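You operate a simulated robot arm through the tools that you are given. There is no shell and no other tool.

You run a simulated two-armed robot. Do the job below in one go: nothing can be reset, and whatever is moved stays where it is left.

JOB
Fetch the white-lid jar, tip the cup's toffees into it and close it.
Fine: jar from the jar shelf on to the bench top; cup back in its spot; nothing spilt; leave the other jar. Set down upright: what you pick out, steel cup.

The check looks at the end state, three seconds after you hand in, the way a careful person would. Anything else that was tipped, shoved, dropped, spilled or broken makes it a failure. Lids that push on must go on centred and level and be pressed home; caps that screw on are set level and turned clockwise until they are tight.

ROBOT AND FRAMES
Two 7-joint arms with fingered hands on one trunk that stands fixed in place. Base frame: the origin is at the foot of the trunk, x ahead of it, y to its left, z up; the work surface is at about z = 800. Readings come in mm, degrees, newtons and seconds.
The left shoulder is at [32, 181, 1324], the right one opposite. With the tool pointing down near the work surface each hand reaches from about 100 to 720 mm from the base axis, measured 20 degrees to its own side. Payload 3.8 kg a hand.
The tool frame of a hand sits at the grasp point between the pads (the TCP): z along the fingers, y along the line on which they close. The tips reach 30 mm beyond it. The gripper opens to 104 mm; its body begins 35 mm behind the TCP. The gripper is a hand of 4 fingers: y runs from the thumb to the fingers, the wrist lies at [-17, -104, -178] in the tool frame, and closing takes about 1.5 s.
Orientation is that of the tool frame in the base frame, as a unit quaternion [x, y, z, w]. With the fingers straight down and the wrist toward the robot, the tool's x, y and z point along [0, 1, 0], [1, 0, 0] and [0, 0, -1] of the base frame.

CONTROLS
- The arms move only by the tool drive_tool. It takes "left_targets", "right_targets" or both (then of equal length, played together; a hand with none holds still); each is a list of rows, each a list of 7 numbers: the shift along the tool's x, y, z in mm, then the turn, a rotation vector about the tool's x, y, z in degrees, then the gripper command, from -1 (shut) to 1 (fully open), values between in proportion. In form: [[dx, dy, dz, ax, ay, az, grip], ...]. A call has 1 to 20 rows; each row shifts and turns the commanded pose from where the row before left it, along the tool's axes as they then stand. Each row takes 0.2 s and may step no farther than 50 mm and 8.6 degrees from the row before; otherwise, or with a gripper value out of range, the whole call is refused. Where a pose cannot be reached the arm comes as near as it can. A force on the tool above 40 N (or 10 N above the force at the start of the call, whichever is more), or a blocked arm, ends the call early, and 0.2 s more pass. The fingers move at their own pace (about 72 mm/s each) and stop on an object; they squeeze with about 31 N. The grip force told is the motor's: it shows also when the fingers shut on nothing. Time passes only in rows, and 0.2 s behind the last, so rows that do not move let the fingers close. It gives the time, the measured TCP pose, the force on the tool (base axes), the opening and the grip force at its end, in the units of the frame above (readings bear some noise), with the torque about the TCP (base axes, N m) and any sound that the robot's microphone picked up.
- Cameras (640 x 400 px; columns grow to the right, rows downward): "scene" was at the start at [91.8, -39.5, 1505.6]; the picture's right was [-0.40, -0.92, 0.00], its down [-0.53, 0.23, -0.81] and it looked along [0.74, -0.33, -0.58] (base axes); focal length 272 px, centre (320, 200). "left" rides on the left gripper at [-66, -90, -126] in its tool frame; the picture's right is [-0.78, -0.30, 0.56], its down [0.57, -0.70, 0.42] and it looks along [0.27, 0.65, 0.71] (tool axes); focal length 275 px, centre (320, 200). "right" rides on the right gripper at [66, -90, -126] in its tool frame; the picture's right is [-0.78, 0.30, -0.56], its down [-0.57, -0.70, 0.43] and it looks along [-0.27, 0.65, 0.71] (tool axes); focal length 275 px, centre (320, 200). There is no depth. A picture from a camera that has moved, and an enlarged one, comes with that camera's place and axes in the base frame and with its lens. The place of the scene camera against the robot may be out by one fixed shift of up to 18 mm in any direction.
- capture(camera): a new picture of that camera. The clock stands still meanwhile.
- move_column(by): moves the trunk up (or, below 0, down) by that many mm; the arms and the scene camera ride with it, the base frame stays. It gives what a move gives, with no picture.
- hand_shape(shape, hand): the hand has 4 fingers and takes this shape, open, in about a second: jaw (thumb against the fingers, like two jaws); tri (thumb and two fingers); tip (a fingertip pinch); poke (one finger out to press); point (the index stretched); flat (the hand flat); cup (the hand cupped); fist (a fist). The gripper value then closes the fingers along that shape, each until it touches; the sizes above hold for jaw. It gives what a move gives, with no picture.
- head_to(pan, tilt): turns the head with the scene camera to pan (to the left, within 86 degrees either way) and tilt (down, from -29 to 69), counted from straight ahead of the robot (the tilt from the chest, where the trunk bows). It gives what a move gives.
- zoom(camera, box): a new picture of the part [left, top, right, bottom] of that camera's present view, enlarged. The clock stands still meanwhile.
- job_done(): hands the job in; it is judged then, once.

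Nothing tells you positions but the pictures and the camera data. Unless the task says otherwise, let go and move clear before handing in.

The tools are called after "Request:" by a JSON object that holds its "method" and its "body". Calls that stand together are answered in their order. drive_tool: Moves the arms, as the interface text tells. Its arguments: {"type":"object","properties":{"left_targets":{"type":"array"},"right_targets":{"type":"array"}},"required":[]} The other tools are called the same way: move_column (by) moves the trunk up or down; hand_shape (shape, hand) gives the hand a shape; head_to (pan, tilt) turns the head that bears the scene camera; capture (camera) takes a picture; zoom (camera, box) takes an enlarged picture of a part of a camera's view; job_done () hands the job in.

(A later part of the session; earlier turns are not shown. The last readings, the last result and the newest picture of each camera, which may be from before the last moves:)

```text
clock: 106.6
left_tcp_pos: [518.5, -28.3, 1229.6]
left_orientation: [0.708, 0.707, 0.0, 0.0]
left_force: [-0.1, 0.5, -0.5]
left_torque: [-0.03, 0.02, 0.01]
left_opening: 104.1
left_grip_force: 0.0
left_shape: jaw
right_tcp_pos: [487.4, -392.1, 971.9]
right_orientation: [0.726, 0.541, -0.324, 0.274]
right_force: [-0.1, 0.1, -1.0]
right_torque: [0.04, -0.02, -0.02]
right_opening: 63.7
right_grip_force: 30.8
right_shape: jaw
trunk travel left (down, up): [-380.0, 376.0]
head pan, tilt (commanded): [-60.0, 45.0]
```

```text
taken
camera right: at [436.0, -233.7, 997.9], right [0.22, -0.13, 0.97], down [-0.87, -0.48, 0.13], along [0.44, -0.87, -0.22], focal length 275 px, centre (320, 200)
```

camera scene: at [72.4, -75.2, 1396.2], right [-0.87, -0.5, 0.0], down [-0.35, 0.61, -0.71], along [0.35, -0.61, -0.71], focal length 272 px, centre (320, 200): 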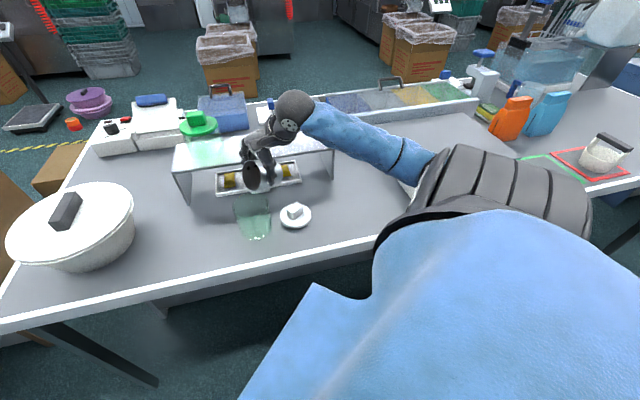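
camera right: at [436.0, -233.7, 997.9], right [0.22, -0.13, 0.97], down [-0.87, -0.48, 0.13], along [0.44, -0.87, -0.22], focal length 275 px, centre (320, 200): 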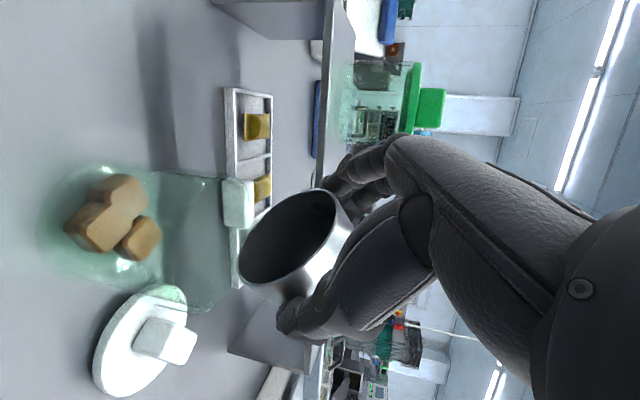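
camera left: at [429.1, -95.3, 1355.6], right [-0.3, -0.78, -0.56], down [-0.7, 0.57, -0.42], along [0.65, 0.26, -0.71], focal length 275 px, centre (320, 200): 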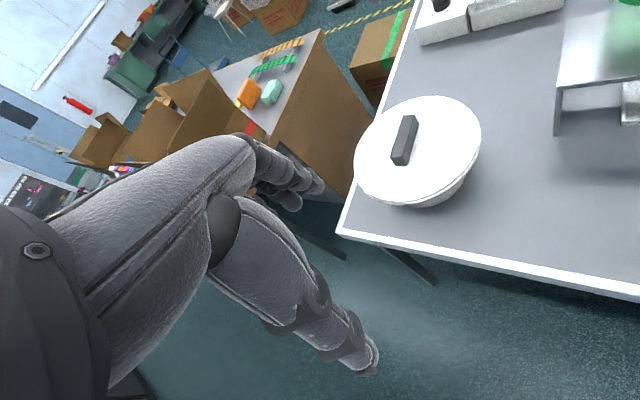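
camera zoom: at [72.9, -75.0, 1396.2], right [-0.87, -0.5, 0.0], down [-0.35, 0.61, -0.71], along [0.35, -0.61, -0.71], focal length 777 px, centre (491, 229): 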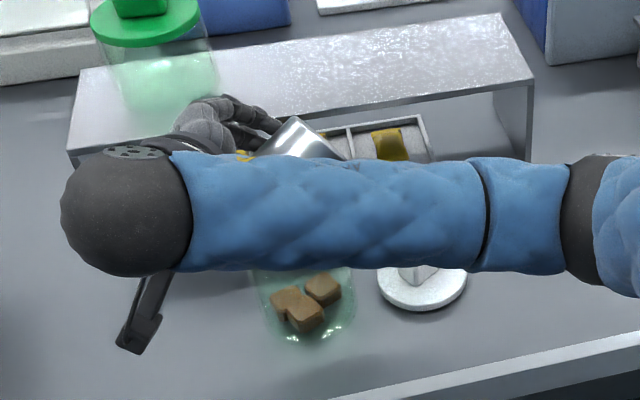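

I check inside the cup and count the toffees in the jar.

Request:
{"method": "zoom", "body": {"camera": "right", "box": [225, 175, 365, 305]}}

Request:
{"method": "zoom", "body": {"camera": "right", "box": [30, 150, 250, 320]}}

```text
3.08 times, centred on (295, 240) of right
camera zoom: at [436.0, -233.7, 997.9], right [0.22, -0.13, 0.97], down [-0.87, -0.48, 0.13], along [0.44, -0.87, -0.22], focal length 847 px, centre (397, 77)
```

zoom: 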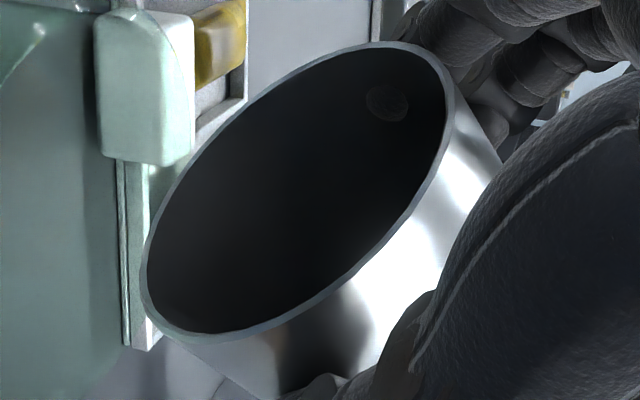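

```text
2.35 times, centred on (140, 235) of right
camera zoom: at [436.0, -233.7, 997.9], right [0.22, -0.13, 0.97], down [-0.87, -0.48, 0.13], along [0.44, -0.87, -0.22], focal length 648 px, centre (744, 118)
```

zoom: 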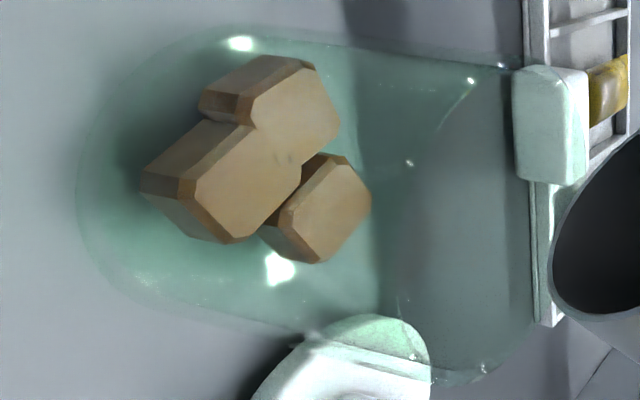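

The cup is empty and all three toffees are in the jar, with nothing spilt. I retrace the motion: tilt back and carry the cup away from the jar.

Request:
{"method": "drive_tool", "body": {"right_targets": [[0, 0, 0, 0, 8, 0, -1], [-7.58, 0, 4.68, 0, 8, 0, -1], [-7.41, 0, 4.77, 0, 8, 0, -1], [-7.44, 0, 4.75, 0, 8, 0, -1], [-9.24, 0, 0, 0, 6, 0, -1], [-8.93, 0, -2.09, 0, 8, 0, -1], [-8.04, 0, -3.15, 0, 8, 0, -1], [-6.98, 0, -3.4, 0, 0, 0, -1], [0, 0, -10, 0, 0, 0, -1]]}}

Request:
{"method": "drive_tool", "body": {"right_targets": [[-20.5, -16, -4, 0, 0, 0, -1], [-20.5, -16, -4, 0, 0, 0, -1], [-20.5, -16, -4, 0, 0, 0, -1], [-20.5, -16, -4, 0, 0, 0, -1], [-20.5, -16, -4, 0, 0, 0, -1], [-20.5, -16, -4, 0, 0, 0, -1], [-20.5, -16, -5, 0, 0, 0, -1], [-20.5, -16, -5, 0, 0, 0, -1]]}}

Request:
{"method": "capture", "body": {"camera": "scene"}}

```text
clock: 108.6
left_tcp_pos: [518.6, -28.2, 1229.4]
left_orientation: [0.707, 0.707, 0.001, 0.0]
left_force: [0.1, 0.1, 0.2]
left_torque: [0.02, 0.02, -0.04]
left_opening: 103.9
left_grip_force: 0.0
left_shape: jaw
right_tcp_pos: [469.7, -447.6, 996.1]
right_orientation: [0.794, 0.606, 0.041, -0.003]
right_force: [0.3, -0.6, -1.7]
right_torque: [0.02, 0.03, 0.01]
right_opening: 63.2
right_grip_force: 30.7
right_shape: jaw
trunk travel left (down, up): [-380.0, 376.0]
head pan, tilt (commanded): [-60.0, 45.0]
```

```text
clock: 110.4
left_tcp_pos: [518.1, -28.4, 1231.0]
left_orientation: [0.707, 0.707, 0.001, 0.0]
left_force: [0.5, 0.5, -0.1]
left_torque: [-0.03, 0.05, 0.02]
left_opening: 103.6
left_grip_force: 0.0
left_shape: jaw
right_tcp_pos: [300.4, -572.0, 1014.8]
right_orientation: [0.794, 0.606, 0.041, -0.002]
right_force: [-0.2, -0.9, -0.7]
right_torque: [0.01, -0.03, 0.0]
right_opening: 63.3
right_grip_force: 31.1
right_shape: jaw
trunk travel left (down, up): [-380.0, 376.0]
head pan, tilt (commanded): [-60.0, 45.0]
```

```text
taken
camera scene: at [72.4, -75.1, 1396.2], right [-0.87, -0.5, 0.0], down [-0.35, 0.61, -0.71], along [0.35, -0.61, -0.71], focal length 272 px, centre (320, 200)
```

scene: 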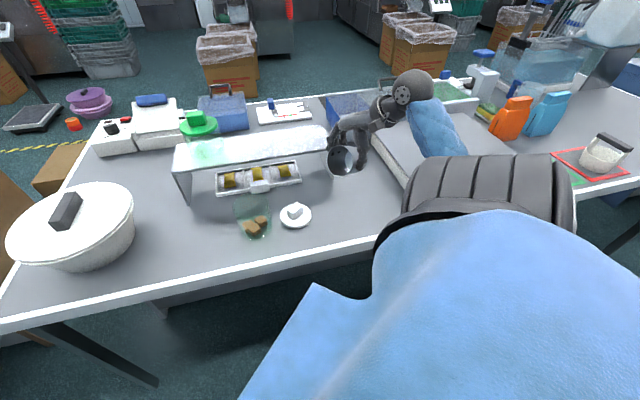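

Back over the free area. I now turn the cup upright again along the same rotation.

Request:
{"method": "drive_tool", "body": {"right_targets": [[0, 0, 0, -2.985, 3.625, 4.261, -1], [0, 0, 0, -2.985, 3.625, 4.261, -1], [0, 0, 0, -2.985, 3.625, 4.261, -1], [0, 0, 0, -2.985, 3.625, 4.261, -1], [0, 0, 0, -2.985, 3.625, 4.261, -1], [0, 0, 0, -2.985, 3.625, 4.261, -1], [0, 0, 0, -2.985, 3.625, 4.261, -1], [0, 0, 0, -2.985, 3.625, 4.261, -1], [0, 0, 0, -2.985, 3.625, 4.261, -1], [0, 0, 0, -2.985, 3.625, 4.261, -1], [0, 0, 0, -2.985, 3.625, 4.261, -1], [0, 0, 0, -2.985, 3.625, 4.261, -1], [0, 0, 0, -2.985, 3.625, 4.261, -1], [0, 0, 0, -2.985, 3.625, 4.261, -1], [0, 0, 0, -2.985, 3.625, 4.261, -1]]}}

Request:
{"method": "capture", "body": {"camera": "scene"}}

Request:
{"method": "capture", "body": {"camera": "right"}}

```text
clock: 113.6
left_tcp_pos: [519.6, -28.1, 1229.9]
left_orientation: [0.707, 0.707, 0.0, 0.0]
left_force: [0.0, 0.1, -0.4]
left_torque: [0.03, -0.03, 0.0]
left_opening: 103.9
left_grip_force: 0.1
left_shape: jaw
right_tcp_pos: [301.7, -573.6, 1011.8]
right_orientation: [0.82, 0.0, 0.572, -0.001]
right_force: [-0.6, 0.3, -0.4]
right_torque: [0.0, 0.05, -0.02]
right_opening: 63.0
right_grip_force: 31.1
right_shape: jaw
trunk travel left (down, up): [-380.0, 376.0]
head pan, tilt (commanded): [-60.0, 45.0]
```

```text
taken
camera scene: at [73.1, -74.6, 1396.2], right [-0.87, -0.5, 0.0], down [-0.35, 0.61, -0.71], along [0.35, -0.61, -0.71], focal length 272 px, centre (320, 200)
```

scene: 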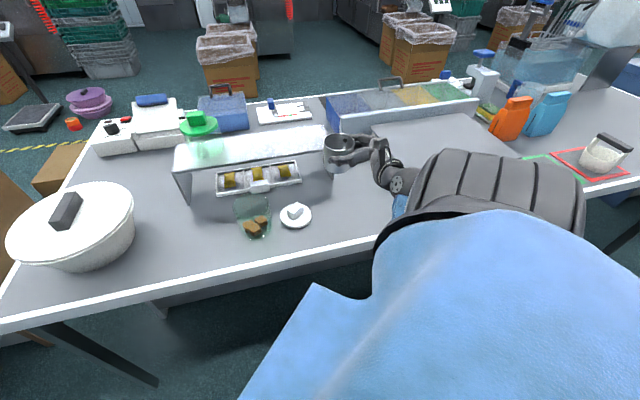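

```text
taken
camera right: at [206.3, -484.4, 1119.2], right [-0.79, -0.3, -0.54], down [0.2, 0.7, -0.68], along [0.58, -0.65, -0.5], focal length 275 px, centre (320, 200)
```

right: 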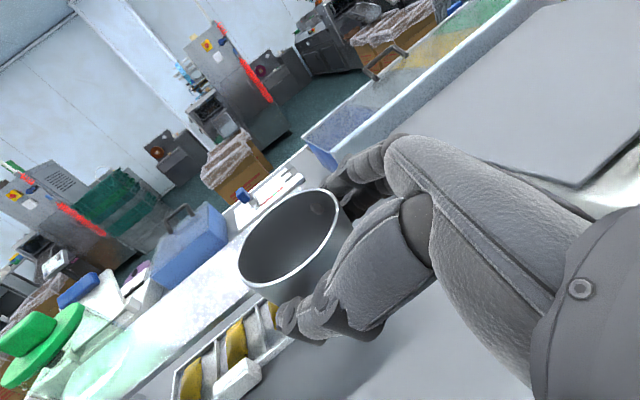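

Upright and in the same arm posture as before. I go back over the cup's spot and down part of the way.

Request:
{"method": "drive_tool", "body": {"right_targets": [[-10.8, 9, -23.7, 0, 0, 0, -1], [-10.8, 9, -23.7, 0, 0, 0, -1], [-10.8, 9, -23.7, 0, 0, 0, -1], [-23.5, 0, 8.6, 0, 0, 0, -1], [-23.5, 0, 8.6, 0, 0, 0, -1], [-23.5, 0, 8.6, 0, 0, 0, -1], [-23.5, 0, 8.6, 0, 0, 0, -1], [0, 0, 0, 0, 0, 0, -1]]}}

Request:
{"method": "move_column", "body": {"by": -40}}

Request:
{"method": "zoom", "body": {"camera": "scene", "box": [300, 130, 460, 240]}}

```text
clock: 115.4
left_tcp_pos: [518.2, -28.0, 1230.4]
left_orientation: [0.707, 0.707, 0.0, -0.001]
left_force: [0.4, 0.3, 0.2]
left_torque: [0.01, -0.02, 0.02]
left_opening: 103.7
left_grip_force: 0.0
left_shape: jaw
right_tcp_pos: [222.3, -600.2, 907.5]
right_orientation: [0.821, 0.0, 0.571, 0.0]
right_force: [-0.1, 0.1, -0.6]
right_torque: [0.02, 0.04, -0.03]
right_opening: 63.0
right_grip_force: 30.8
right_shape: jaw
trunk travel left (down, up): [-380.0, 376.0]
head pan, tilt (commanded): [-60.0, 45.0]
```

```text
clock: 116.2
left_tcp_pos: [517.2, -28.2, 1190.1]
left_orientation: [0.708, 0.706, 0.0, 0.001]
left_force: [0.3, -0.2, 0.9]
left_torque: [0.02, 0.0, 0.01]
left_opening: 103.7
left_grip_force: 0.1
left_shape: jaw
right_tcp_pos: [223.6, -601.2, 867.3]
right_orientation: [0.82, 0.0, 0.572, -0.001]
right_force: [-0.6, -0.1, -0.3]
right_torque: [-0.01, 0.02, 0.02]
right_opening: 63.2
right_grip_force: 30.9
right_shape: jaw
trunk travel left (down, up): [-340.0, 416.0]
head pan, tilt (commanded): [-60.0, 45.0]
```

```text
3.64 times, centred on (380, 185) of scene
camera zoom: at [84.5, -74.9, 1355.8], right [-0.87, -0.5, 0.0], down [-0.35, 0.61, -0.71], along [0.35, -0.61, -0.71], focal length 989 px, centre (102, 254)
```

zoom: 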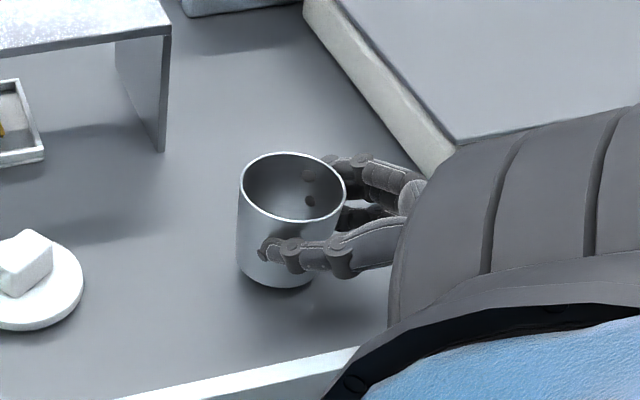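

It matches the picture from just after the lift. I lower the last 10 mm in small steps.

Request:
{"method": "drive_tool", "body": {"right_targets": [[-3.8, 0, 1.4, 0, 0, 0, -1], [-3.8, 0, 1.4, 0, 0, 0, -1], [-1.9, 0, 0.7, 0, 0, 0, -1], [0, 0, 0, 0, 0, 0, -1]]}}

```text
clock: 117.2
left_tcp_pos: [518.4, -28.3, 1189.4]
left_orientation: [0.707, 0.707, -0.001, -0.001]
left_force: [0.1, 0.5, 0.8]
left_torque: [-0.01, 0.0, -0.05]
left_opening: 103.9
left_grip_force: 0.0
left_shape: jaw
right_tcp_pos: [222.8, -601.0, 856.8]
right_orientation: [0.821, 0.001, 0.571, -0.001]
right_force: [0.2, -0.1, -1.1]
right_torque: [0.01, 0.02, 0.03]
right_opening: 63.2
right_grip_force: 31.2
right_shape: jaw
trunk travel left (down, up): [-340.0, 416.0]
head pan, tilt (commanded): [-60.0, 45.0]
```

Nearly there. I go down another millimetre or two until the force shows contact.

Request:
{"method": "drive_tool", "body": {"right_targets": [[-1, 0, 0.35, 0, 0, 0, -1], [0, 0, 0, 0, 0, 0, -1]]}}

Request:
{"method": "drive_tool", "body": {"right_targets": [[-1, 0, 0.35, 0, 0, 0, -1], [0, 0, 0, 0, 0, 0, -1]]}}

```text
clock: 117.8
left_tcp_pos: [518.7, -27.4, 1189.9]
left_orientation: [0.707, 0.707, 0.0, 0.0]
left_force: [0.7, 0.2, 0.8]
left_torque: [0.01, 0.01, -0.04]
left_opening: 103.8
left_grip_force: 0.0
left_shape: jaw
right_tcp_pos: [221.8, -601.9, 856.7]
right_orientation: [0.82, 0.0, 0.572, -0.001]
right_force: [0.1, -0.2, 0.4]
right_torque: [-0.03, -0.02, -0.01]
right_opening: 63.3
right_grip_force: 31.2
right_shape: jaw
trunk travel left (down, up): [-340.0, 416.0]
head pan, tilt (commanded): [-60.0, 45.0]
```

```text
clock: 118.4
left_tcp_pos: [519.6, -27.3, 1189.5]
left_orientation: [0.707, 0.707, -0.001, 0.0]
left_force: [0.2, 0.2, -0.3]
left_torque: [-0.02, -0.03, 0.01]
left_opening: 103.6
left_grip_force: 0.1
left_shape: jaw
right_tcp_pos: [223.6, -600.8, 856.4]
right_orientation: [0.82, 0.0, 0.572, 0.0]
right_force: [2.0, -0.7, 4.3]
right_torque: [-0.13, -0.04, -0.01]
right_opening: 63.2
right_grip_force: 31.3
right_shape: jaw
trunk travel left (down, up): [-340.0, 416.0]
head pan, tilt (commanded): [-60.0, 45.0]
```

The cup stands on the bench at its spot. I open the hand slowly and back straight out.

Request:
{"method": "drive_tool", "body": {"right_targets": [[0.5, 0, 0, 0, 0, 0, -0.5], [0, 0, 0, 0, 0, 0, 0], [0, 0, 0, 0, 0, 0, 0.5], [0, 0, 0, 0, 0, 0, 1], [0, 0, 0, 0, 0, 0, 1], [-4.5, 0, -14.1, 0, 0, 0, 1], [-4.5, 0, -14.1, 0, 0, 0, 1], [-5.2, 0, -18, 0, 0, 0, 1], [0, 0, 0, 0, 0, 0, 1]]}}

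Request:
{"method": "zoom", "body": {"camera": "scene", "box": [300, 130, 460, 240]}}

Request:
{"method": "capture", "body": {"camera": "right"}}

```text
clock: 120.4
left_tcp_pos: [519.7, -27.6, 1189.4]
left_orientation: [0.707, 0.707, 0.0, 0.001]
left_force: [0.1, -0.7, -0.5]
left_torque: [0.01, -0.02, -0.02]
left_opening: 104.0
left_grip_force: 0.0
left_shape: jaw
right_tcp_pos: [175.1, -600.5, 856.8]
right_orientation: [0.821, 0.0, 0.571, -0.002]
right_force: [-0.3, 0.2, 0.2]
right_torque: [0.01, 0.01, 0.0]
right_opening: 103.6
right_grip_force: 0.1
right_shape: jaw
trunk travel left (down, up): [-340.0, 416.0]
head pan, tilt (commanded): [-60.0, 45.0]
```

```text
3.64 times, centred on (380, 185) of scene
camera zoom: at [85.6, -74.5, 1355.7], right [-0.87, -0.5, 0.0], down [-0.35, 0.61, -0.71], along [0.35, -0.61, -0.71], focal length 989 px, centre (102, 254)
```

zoom: 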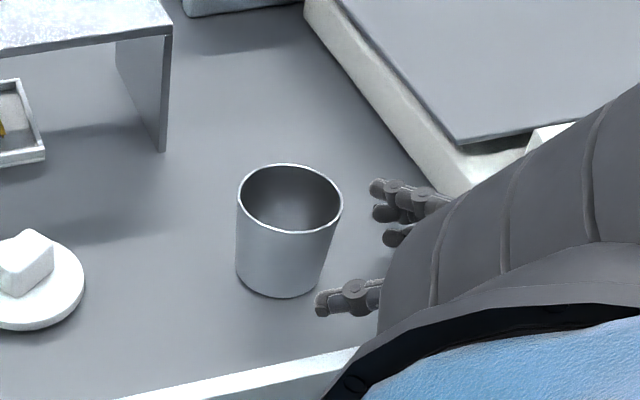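

```text
taken
camera right: at [80.0, -511.0, 963.4], right [-0.79, -0.3, -0.54], down [0.2, 0.7, -0.68], along [0.58, -0.65, -0.5], focal length 275 px, centre (320, 200)
```

right: 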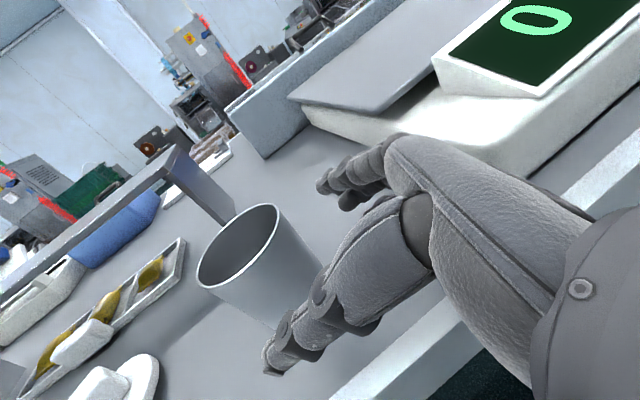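

The cup is back exactly where it stood. I raise the hand with trunk and arm, move over, and turn to top-down to fetch the lid.

Request:
{"method": "move_column", "body": {"by": 40}}

Request:
{"method": "drive_tool", "body": {"right_targets": [[23.5, 0, -8.6, 0, 0, 0, 1], [23.5, 0, -8.6, 0, 0, 0, 1], [23.5, 0, -8.6, 0, 0, 0, 1], [23.5, 0, -8.6, 0, 0, 0, 1], [14.5, -6.5, 28, 0, 0, 0, 1], [14.5, -6.5, 28, 0, 0, 0, 1], [14.5, -6.5, 28, 0, 0, 0, 1], [14.5, -6.5, 28, 0, 0, 0, 1]]}}

Request:
{"method": "drive_tool", "body": {"right_targets": [[0, 0, 0, 3.673, -4.462, -5.244, 1], [0, 0, 0, 3.673, -4.462, -5.244, 1], [0, 0, 0, 3.673, -4.462, -5.244, 1], [0, 0, 0, 3.673, -4.462, -5.244, 1], [0, 0, 0, 3.673, -4.462, -5.244, 1], [0, 0, 0, 3.673, -4.462, -5.244, 1], [0, 0, 0, 3.673, -4.462, -5.244, 1], [0, 0, 0, 3.673, -4.462, -5.244, 1], [0, 0, 0, 3.673, -4.462, -5.244, 1], [0, 0, 0, 3.673, -4.462, -5.244, 1], [0, 0, 0, 3.673, -4.462, -5.244, 1], [0, 0, 0, 3.673, -4.462, -5.244, 1], [0, 0, 0, 3.673, -4.462, -5.244, 1]]}}

Request:
{"method": "capture", "body": {"camera": "scene"}}

Request:
{"method": "capture", "body": {"camera": "right"}}

```text
clock: 121.2
left_tcp_pos: [518.5, -29.1, 1229.1]
left_orientation: [0.707, 0.707, 0.001, 0.0]
left_force: [-0.7, 0.7, -0.1]
left_torque: [0.0, 0.02, -0.02]
left_opening: 103.7
left_grip_force: 0.1
left_shape: jaw
right_tcp_pos: [175.6, -600.1, 897.5]
right_orientation: [0.82, 0.0, 0.572, -0.001]
right_force: [0.6, -0.5, -0.7]
right_torque: [-0.02, -0.02, 0.02]
right_opening: 103.7
right_grip_force: 0.0
right_shape: jaw
trunk travel left (down, up): [-380.0, 376.0]
head pan, tilt (commanded): [-60.0, 45.0]
```

```text
clock: 123.0
left_tcp_pos: [520.5, -28.0, 1230.4]
left_orientation: [0.707, 0.707, 0.0, 0.0]
left_force: [1.2, 1.2, -0.2]
left_torque: [-0.02, 0.01, 0.01]
left_opening: 104.0
left_grip_force: 0.1
left_shape: jaw
right_tcp_pos: [300.6, -575.6, 1014.1]
right_orientation: [0.82, -0.001, 0.572, -0.002]
right_force: [0.8, -1.2, -0.3]
right_torque: [0.01, 0.03, 0.0]
right_opening: 103.6
right_grip_force: 0.0
right_shape: jaw
trunk travel left (down, up): [-380.0, 376.0]
head pan, tilt (commanded): [-60.0, 45.0]
```

```text
clock: 125.8
left_tcp_pos: [520.0, -28.7, 1229.6]
left_orientation: [0.707, 0.708, 0.0, 0.0]
left_force: [0.5, 0.7, 0.5]
left_torque: [-0.02, 0.01, -0.02]
left_opening: 103.7
left_grip_force: 0.2
left_shape: jaw
right_tcp_pos: [300.8, -575.5, 1013.3]
right_orientation: [0.772, 0.636, 0.0, -0.002]
right_force: [-1.1, -0.2, 0.9]
right_torque: [-0.01, -0.02, 0.02]
right_opening: 103.7
right_grip_force: 0.2
right_shape: jaw
trunk travel left (down, up): [-380.0, 376.0]
head pan, tilt (commanded): [-60.0, 45.0]
```

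```text
taken
camera scene: at [73.1, -74.9, 1396.1], right [-0.87, -0.5, 0.0], down [-0.35, 0.61, -0.71], along [0.35, -0.61, -0.71], focal length 272 px, centre (320, 200)
```

scene: 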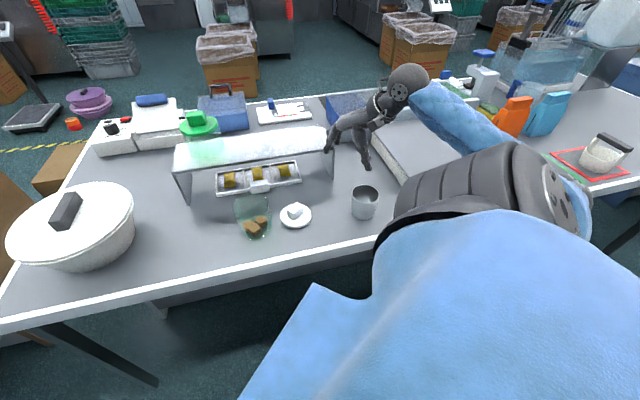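

```text
taken
camera right: at [225.6, -493.5, 1140.4], right [0.14, -0.82, 0.55], down [-0.8, -0.43, -0.42], along [0.58, -0.38, -0.72], focal length 275 px, centre (320, 200)
```

right: 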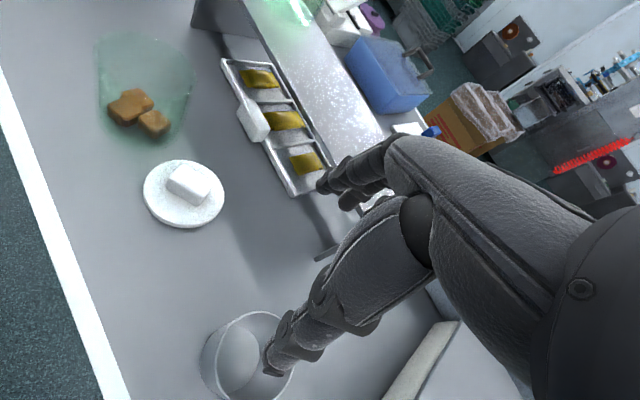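

Top-down again. I zoom on the lid lying on the bench and the jar mouth to get positions for closing.

Request:
{"method": "zoom", "body": {"camera": "right", "box": [130, 145, 240, 240]}}

Request:
{"method": "zoom", "body": {"camera": "right", "box": [80, 20, 220, 150]}}

```text
4.21 times, centred on (185, 192) of right
camera zoom: at [225.6, -493.5, 1140.4], right [0.14, -0.82, 0.55], down [-0.8, -0.43, -0.42], along [0.58, -0.38, -0.72], focal length 1159 px, centre (888, 232)
```

zoom: 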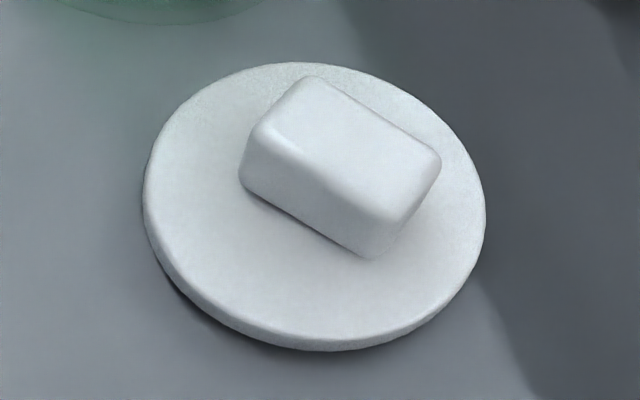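

```text
3.08 times, centred on (150, 85) of right
camera zoom: at [225.6, -493.5, 1140.4], right [0.14, -0.82, 0.55], down [-0.8, -0.43, -0.42], along [0.58, -0.38, -0.72], focal length 847 px, centre (843, 554)
```

zoom: 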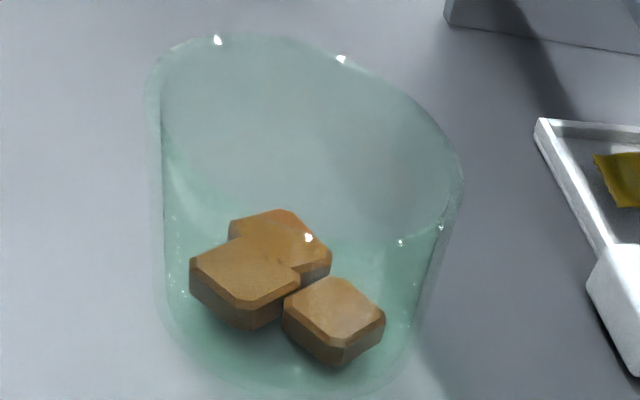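

The knob is at about (406, -485), long side still across the grip. Last time the tips touched the lid top and the grip crept, so this time I'll grip the knob a little higher. I move above the lid with the fingers part closed.

Request:
{"method": "drive_tool", "body": {"right_targets": [[27.3, 21.1, 23.3, 0, 0, 0, 1], [27.3, 21.1, 23.3, 0, 0, 0, 0.6], [27.3, 21.1, 23.3, 0, 0, 0, 0.3], [27.3, 21.1, 23.3, 0, 0, 0, 0.3], [0, 0, 20, 0, 0, 0, 0.3], [0, 0, 0, 0, 0, 0, 0.3]]}}

Request:
{"method": "capture", "body": {"camera": "right"}}

Request:
{"method": "zoom", "body": {"camera": "scene", "box": [220, 150, 380, 260]}}

```text
clock: 127.2
left_tcp_pos: [520.0, -28.8, 1228.9]
left_orientation: [0.707, 0.707, 0.001, 0.001]
left_force: [-0.1, 0.0, -1.1]
left_torque: [-0.04, 0.0, 0.01]
left_opening: 103.7
left_grip_force: 0.1
left_shape: jaw
right_tcp_pos: [403.4, -482.3, 899.9]
right_orientation: [0.772, 0.636, 0.0, -0.002]
right_force: [0.5, -0.3, 1.1]
right_torque: [0.0, -0.01, 0.0]
right_opening: 67.9
right_grip_force: 0.1
right_shape: jaw
trunk travel left (down, up): [-380.0, 376.0]
head pan, tilt (commanded): [-60.0, 45.0]
```

```text
taken
camera right: at [329.0, -399.2, 1026.9], right [0.14, -0.82, 0.55], down [-0.8, -0.43, -0.42], along [0.58, -0.38, -0.72], focal length 275 px, centre (320, 200)
```

right: 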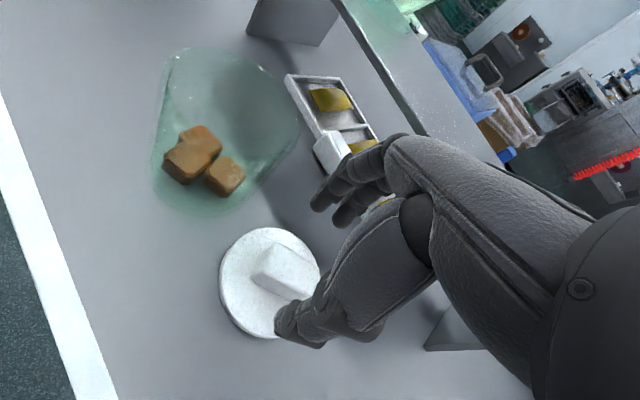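

```text
3.64 times, centred on (300, 205) of scene
camera zoom: at [73.1, -74.7, 1396.2], right [-0.87, -0.5, 0.0], down [-0.35, 0.61, -0.71], along [0.35, -0.61, -0.71], focal length 989 px, centre (393, 182)
```

zoom: 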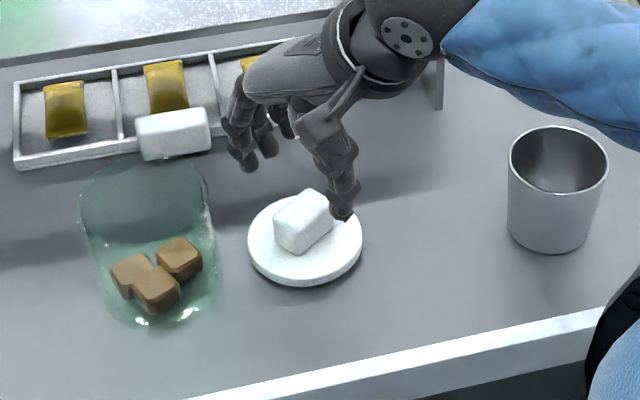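

The hand is centred on the knob. I descend to about 44 mm above the lid top and close.

Request:
{"method": "drive_tool", "body": {"right_targets": [[0, 0, 20, 0, 0, 0, 0.3], [0, 0, 22, 0, 0, 0, 0.3], [0, 0, 0, 0, 0, 0, 0.3], [0, 0, 0, 0, 0, 0, 0], [0, 0, 0, 0, 0, 0, -0.3], [0, 0, 0, 0, 0, 0, -0.6], [0, 0, 0, 0, 0, 0, -1], [0, 0, 0, 0, 0, 0, -1], [0, 0, 0, 0, 0, 0, -1]]}}

Request:
{"method": "zoom", "body": {"camera": "right", "box": [200, 170, 420, 370]}}

Request:
{"method": "zoom", "body": {"camera": "scene", "box": [240, 160, 360, 250]}}

```text
clock: 129.2
left_tcp_pos: [520.0, -27.5, 1228.9]
left_orientation: [0.707, 0.707, 0.0, 0.0]
left_force: [-0.4, 0.6, 0.7]
left_torque: [-0.02, -0.01, -0.03]
left_opening: 104.1
left_grip_force: 0.0
left_shape: jaw
right_tcp_pos: [403.5, -484.0, 858.4]
right_orientation: [0.772, 0.635, 0.0, -0.003]
right_force: [-0.7, 0.3, 0.8]
right_torque: [0.0, 0.01, 0.02]
right_opening: 23.1
right_grip_force: 31.1
right_shape: jaw
trunk travel left (down, up): [-380.0, 376.0]
head pan, tilt (commanded): [-60.0, 45.0]
```

```text
2.00 times, centred on (310, 270) of right
camera zoom: at [329.2, -401.2, 985.3], right [0.14, -0.82, 0.55], down [-0.8, -0.43, -0.42], along [0.58, -0.38, -0.72], focal length 551 px, centre (340, 60)
```

zoom: 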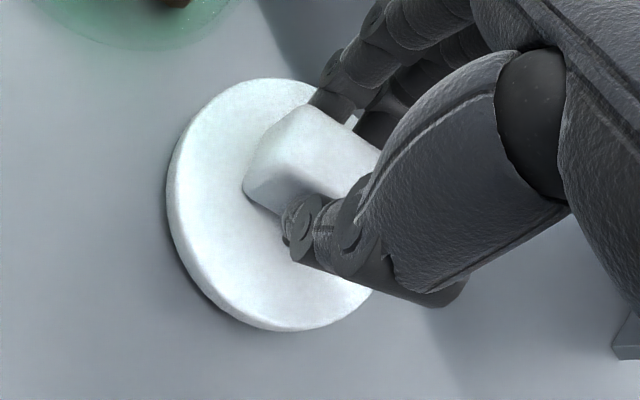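

```text
4.44 times, centred on (300, 205) of scene
camera zoom: at [72.8, -74.8, 1396.2], right [-0.87, -0.5, 0.0], down [-0.35, 0.61, -0.71], along [0.35, -0.61, -0.71], focal length 1209 px, centre (409, 178)
```

zoom: 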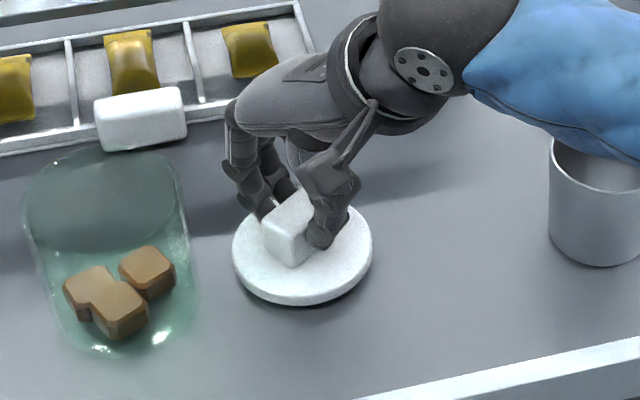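

The fingers now pinch the knob fully (opening 23). I lift 4 mm and hold to test for creep.

Request:
{"method": "drive_tool", "body": {"right_targets": [[0, 0, -2, 0, 0, 0, -1], [0, 0, -2, 0, 0, 0, -1], [0, 0, 0, 0, 0, 0, -1], [0, 0, 0, 0, 0, 0, -1], [0, 0, 0, 0, 0, 0, -1], [0, 0, 0, 0, 0, 0, -1], [0, 0, 0, 0, 0, 0, -1]]}}

Request:
{"method": "zoom", "body": {"camera": "right", "box": [200, 170, 420, 370]}}

Request:
{"method": "zoom", "body": {"camera": "scene", "box": [240, 160, 360, 250]}}

```text
clock: 130.8
left_tcp_pos: [518.6, -28.0, 1229.8]
left_orientation: [0.707, 0.708, 0.0, 0.0]
left_force: [-0.6, 0.1, 0.0]
left_torque: [-0.05, 0.02, -0.04]
left_opening: 103.7
left_grip_force: 0.1
left_shape: jaw
right_tcp_pos: [404.4, -482.7, 863.2]
right_orientation: [0.772, 0.635, 0.0, -0.002]
right_force: [-0.2, 0.9, 0.2]
right_torque: [0.0, -0.03, -0.02]
right_opening: 22.9
right_grip_force: 30.6
right_shape: jaw
trunk travel left (down, up): [-380.0, 376.0]
head pan, tilt (commanded): [-60.0, 45.0]
```

```text
2.00 times, centred on (310, 270) of right
camera zoom: at [329.2, -401.8, 989.0], right [0.14, -0.82, 0.55], down [-0.8, -0.43, -0.42], along [0.58, -0.38, -0.72], focal length 551 px, centre (340, 60)
```

zoom: 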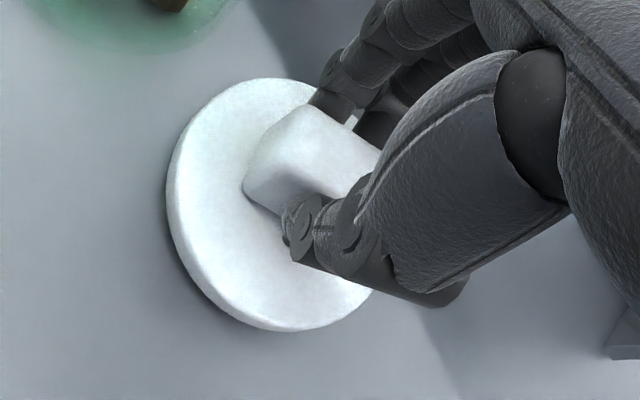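

```text
4.44 times, centred on (300, 205) of scene
camera zoom: at [72.9, -74.9, 1396.2], right [-0.87, -0.5, 0.0], down [-0.35, 0.61, -0.71], along [0.35, -0.61, -0.71], focal length 1209 px, centre (409, 178)
```

zoom: 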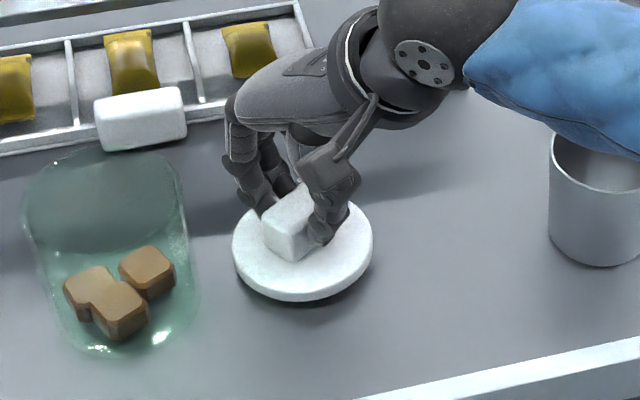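

The lid is held firmly and level with no creep. I raise it and carry it over the jar, hovering about 30 mm above the rim.

Request:
{"method": "drive_tool", "body": {"right_targets": [[0, 0, -25, 0, 0, 0, -1], [0, 0, -30, 0, 0, 0, -1], [0, 0, -30, 0, 0, 0, -1], [0, 0, -30, 0, 0, 0, -1], [20.2, 12.6, 0, 0, 0, 0, -1], [20.2, 12.6, 0, 0, 0, 0, -1], [20.2, 12.6, 0, 0, 0, 0, -1], [20.2, 12.6, 0, 0, 0, 0, -1], [20.2, 12.6, 0, 0, 0, 0, -1], [0, 0, 0, 0, 0, 0, -1]]}}

Request:
{"method": "capture", "body": {"camera": "right"}}

Request:
{"method": "zoom", "body": {"camera": "scene", "box": [190, 140, 310, 250]}}

```text
clock: 133.0
left_tcp_pos: [517.6, -28.1, 1229.9]
left_orientation: [0.707, 0.707, 0.0, 0.0]
left_force: [-0.6, -0.6, -0.4]
left_torque: [-0.01, 0.0, 0.02]
left_opening: 103.8
left_grip_force: 0.1
left_shape: jaw
right_tcp_pos: [486.4, -396.9, 975.8]
right_orientation: [0.772, 0.635, 0.001, -0.002]
right_force: [-0.4, 0.4, -1.0]
right_torque: [0.05, 0.01, 0.0]
right_opening: 23.0
right_grip_force: 30.7
right_shape: jaw
trunk travel left (down, up): [-380.0, 376.0]
head pan, tilt (commanded): [-60.0, 45.0]
```

```text
taken
camera right: at [410.7, -315.0, 1102.9], right [0.14, -0.82, 0.55], down [-0.8, -0.43, -0.42], along [0.58, -0.38, -0.72], focal length 275 px, centre (320, 200)
```

right: 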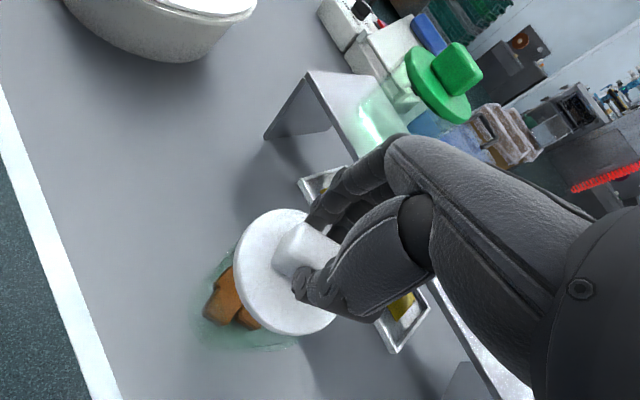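

```text
3.64 times, centred on (250, 195) of scene
camera zoom: at [72.5, -75.2, 1396.2], right [-0.87, -0.5, 0.0], down [-0.35, 0.61, -0.71], along [0.35, -0.61, -0.71], focal length 989 px, centre (574, 218)
```

zoom: 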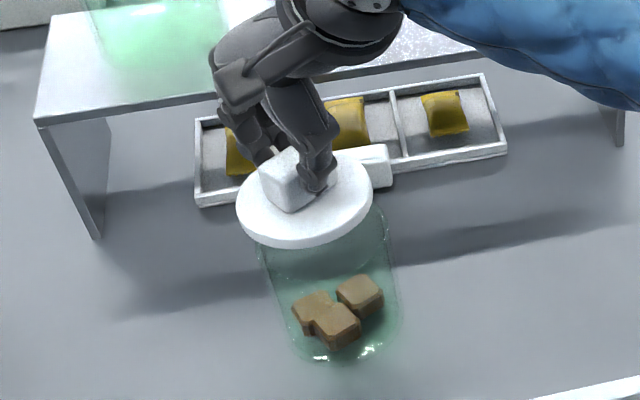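

The lid hovers over the jar. I zoom in from both cameras to measure how well its centre lines up with the jar mouth.

Request:
{"method": "zoom", "body": {"camera": "scene", "box": [220, 170, 320, 245]}}

Request:
{"method": "zoom", "body": {"camera": "right", "box": [180, 190, 360, 360]}}

```text
5.33 times, centred on (270, 208) of scene
camera zoom: at [72.5, -75.2, 1396.2], right [-0.87, -0.5, 0.0], down [-0.35, 0.61, -0.71], along [0.35, -0.61, -0.71], focal length 1451 px, centre (587, 160)
```

zoom: 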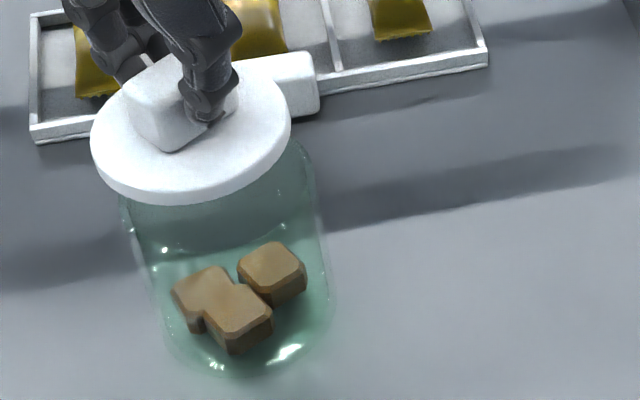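

```text
2.35 times, centred on (270, 275) of right
camera zoom: at [410.7, -315.0, 1102.9], right [0.14, -0.82, 0.55], down [-0.8, -0.43, -0.42], along [0.58, -0.38, -0.72], focal length 648 px, centre (438, 24)
```

zoom: 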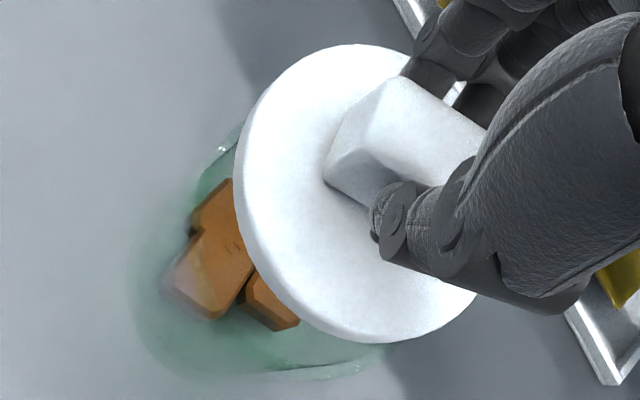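

The comparison suggests the lid should shift about 4–5 mm toward the robot to be centred. I correct that and lower to just above the rim for a closer look.

Request:
{"method": "drive_tool", "body": {"right_targets": [[-0.9, -4.4, 0, 0, 0, 0, -1], [0, 0, 10, 0, 0, 0, -1], [0, 0, 10, 0, 0, 0, -1], [0, 0, 0, 0, 0, 0, -1]]}}

Request:
{"method": "zoom", "body": {"camera": "scene", "box": [220, 170, 320, 245]}}

Request:
{"method": "zoom", "body": {"camera": "right", "box": [180, 190, 360, 360]}}

```text
clock: 134.0
left_tcp_pos: [518.8, -28.2, 1230.1]
left_orientation: [0.707, 0.707, 0.001, 0.001]
left_force: [1.1, -0.1, -0.9]
left_torque: [-0.04, 0.02, -0.01]
left_opening: 103.8
left_grip_force: 0.2
left_shape: jaw
right_tcp_pos: [478.7, -397.0, 957.5]
right_orientation: [0.772, 0.636, 0.001, -0.003]
right_force: [0.5, 0.0, -0.2]
right_torque: [0.01, 0.0, 0.04]
right_opening: 23.4
right_grip_force: 31.3
right_shape: jaw
trunk travel left (down, up): [-380.0, 376.0]
head pan, tilt (commanded): [-60.0, 45.0]
```

```text
5.33 times, centred on (270, 208) of scene
camera zoom: at [73.0, -74.8, 1396.2], right [-0.87, -0.5, 0.0], down [-0.35, 0.61, -0.71], along [0.35, -0.61, -0.71], focal length 1451 px, centre (587, 160)
```

zoom: 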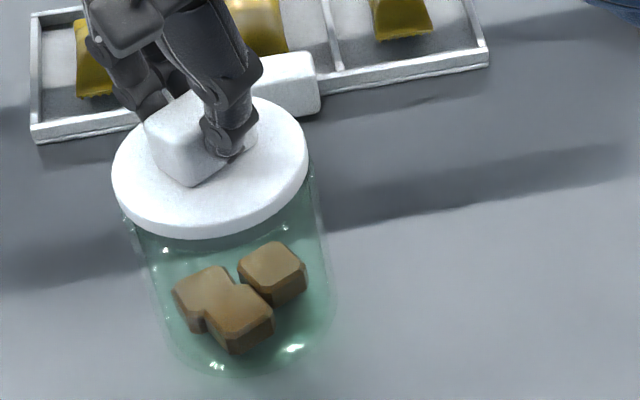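

```text
2.35 times, centred on (270, 275) of right
camera zoom: at [404.4, -315.2, 1083.7], right [0.14, -0.82, 0.55], down [-0.8, -0.43, -0.42], along [0.58, -0.38, -0.72], focal length 648 px, centre (438, 24)
```

zoom: 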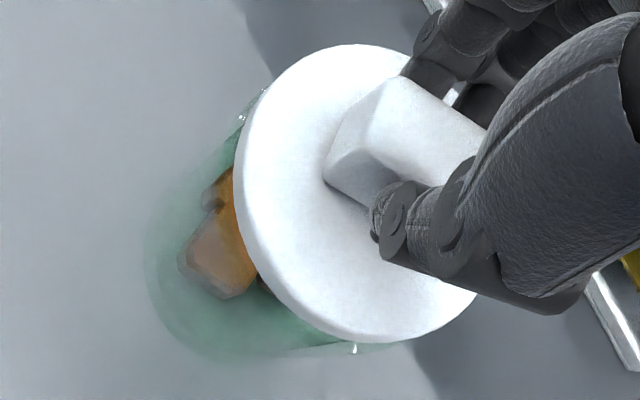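

Very close now. I zoom further on both sides of the lid against the jar's rim to judge the remaining offset.

Request:
{"method": "zoom", "body": {"camera": "scene", "box": [235, 185, 285, 220]}}

Request:
{"method": "zoom", "body": {"camera": "right", "box": [235, 210, 305, 270]}}

Request:
{"method": "zoom", "body": {"camera": "right", "box": [270, 300, 360, 360]}}

```text
11.43 times, centred on (260, 202) of scene
camera zoom: at [73.0, -74.8, 1396.2], right [-0.87, -0.5, 0.0], down [-0.35, 0.61, -0.71], along [0.35, -0.61, -0.71], focal length 3110 px, centre (1006, 171)
```

zoom: 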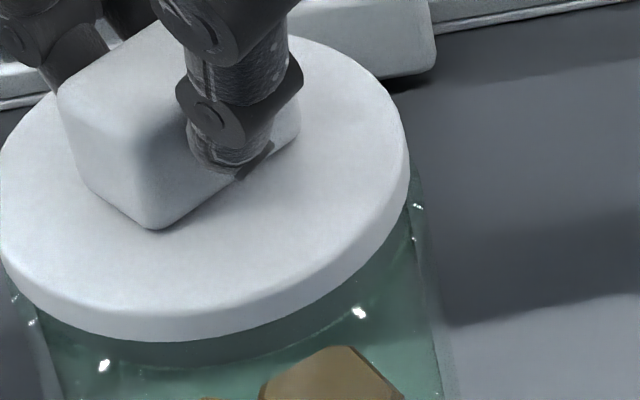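

```text
6.67 times, centred on (270, 240) of right
camera zoom: at [404.4, -315.2, 1083.7], right [0.14, -0.82, 0.55], down [-0.8, -0.43, -0.42], along [0.58, -0.38, -0.72], focal length 1835 px, centre (653, -67)
```

zoom: 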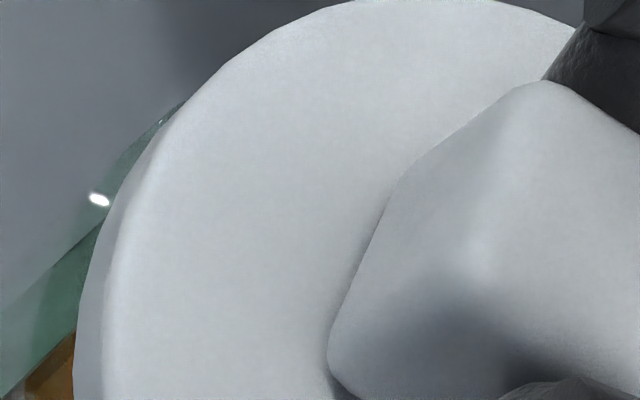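

```text
6.67 times, centred on (315, 330) of right
camera zoom: at [404.4, -315.2, 1083.7], right [0.14, -0.82, 0.55], down [-0.8, -0.43, -0.42], along [0.58, -0.38, -0.72], focal length 1835 px, centre (353, -667)
```

zoom: 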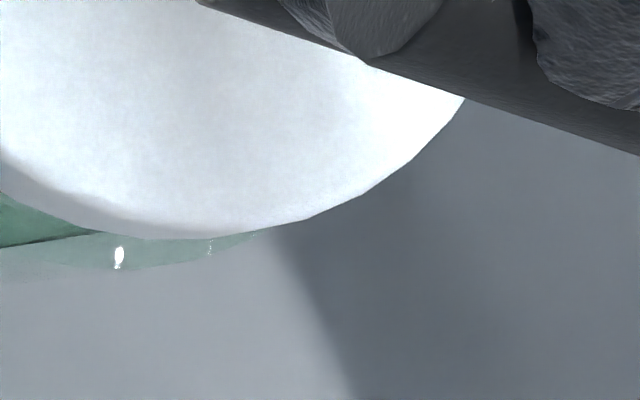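

Fitting circles to both edges puts lid and mouth within about 1 mm of each other. I lower the lid slowly onto the rim.

Request:
{"method": "drive_tool", "body": {"right_targets": [[0.2, 0.4, 3, 0, 0, 0, -1], [0, 0, 3, 0, 0, 0, -1], [0, 0, 3, 0, 0, 0, -1], [0, 0, 0, 0, 0, 0, -1]]}}

Request:
{"method": "zoom", "body": {"camera": "scene", "box": [235, 185, 285, 220]}}

Request:
{"method": "zoom", "body": {"camera": "right", "box": [180, 190, 360, 360]}}

```text
clock: 135.0
left_tcp_pos: [518.7, -27.3, 1230.6]
left_orientation: [0.706, 0.708, 0.0, 0.001]
left_force: [1.1, -0.4, -0.3]
left_torque: [0.03, 0.02, 0.01]
left_opening: 103.7
left_grip_force: 0.0
left_shape: jaw
right_tcp_pos: [480.4, -396.7, 949.4]
right_orientation: [0.772, 0.636, 0.0, -0.002]
right_force: [-1.8, 0.8, 1.3]
right_torque: [0.01, 0.06, 0.0]
right_opening: 23.0
right_grip_force: 30.7
right_shape: jaw
trunk travel left (down, up): [-380.0, 376.0]
head pan, tilt (commanded): [-60.0, 45.0]
heard: snap
```

```text
11.43 times, centred on (260, 202) of scene
camera zoom: at [72.4, -74.7, 1396.2], right [-0.87, -0.5, 0.0], down [-0.35, 0.61, -0.71], along [0.35, -0.61, -0.71], focal length 3110 px, centre (1006, 171)
```

zoom: 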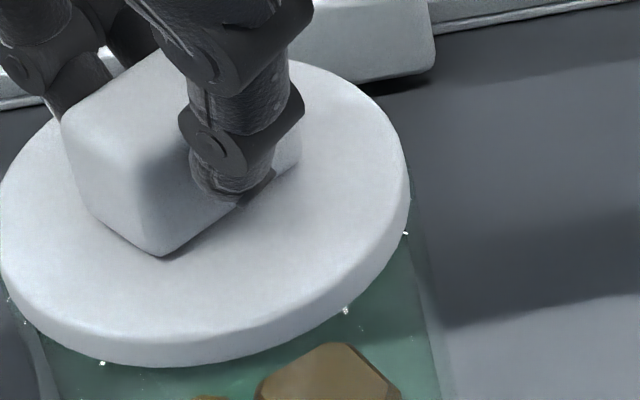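

```text
2.35 times, centred on (270, 275) of right
camera zoom: at [405.4, -315.0, 1075.2], right [0.14, -0.82, 0.55], down [-0.8, -0.43, -0.42], along [0.58, -0.38, -0.72], focal length 648 px, centre (438, 24)
```

zoom: 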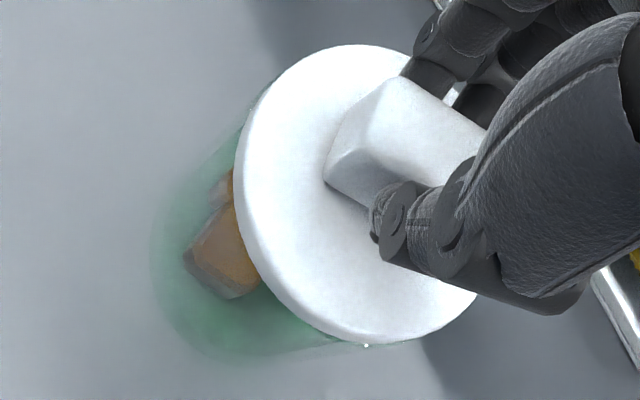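

A snap already: the lid has engaged. I press further in small steps to make sure it is fully home.

Request:
{"method": "drive_tool", "body": {"right_targets": [[0, 0, 1.5, 0, 0, 0, -1], [0, 0, 1.5, 0, 0, 0, -1], [0, 0, 1.5, 0, 0, 0, -1], [0, 0, 0, 0, 0, 0, -1]]}}

Request:
{"method": "zoom", "body": {"camera": "scene", "box": [235, 185, 285, 220]}}

```text
clock: 136.0
left_tcp_pos: [516.9, -28.6, 1230.1]
left_orientation: [0.707, 0.707, 0.001, 0.002]
left_force: [0.6, -0.3, 0.3]
left_torque: [-0.01, 0.02, 0.02]
left_opening: 103.6
left_grip_force: 0.1
left_shape: jaw
right_tcp_pos: [479.0, -396.6, 946.4]
right_orientation: [0.772, 0.635, 0.002, 0.0]
right_force: [-7.4, -0.9, 19.5]
right_torque: [-0.06, 0.16, -0.06]
right_opening: 23.9
right_grip_force: 30.7
right_shape: jaw
trunk travel left (down, up): [-380.0, 376.0]
head pan, tilt (commanded): [-60.0, 45.0]
```

```text
11.43 times, centred on (260, 202) of scene
camera zoom: at [70.1, -73.7, 1396.6], right [-0.87, -0.5, 0.0], down [-0.35, 0.61, -0.71], along [0.35, -0.61, -0.71], focal length 3110 px, centre (1006, 171)
```

zoom: 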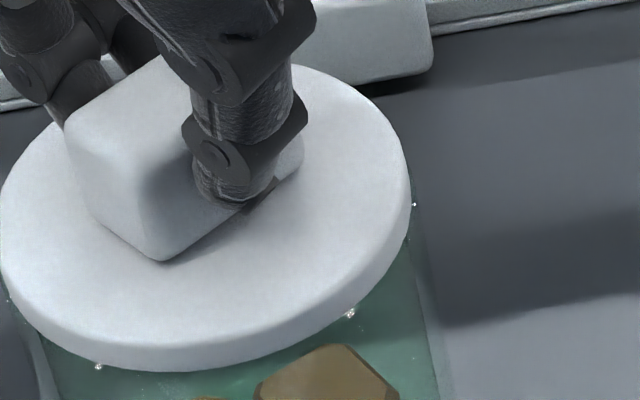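

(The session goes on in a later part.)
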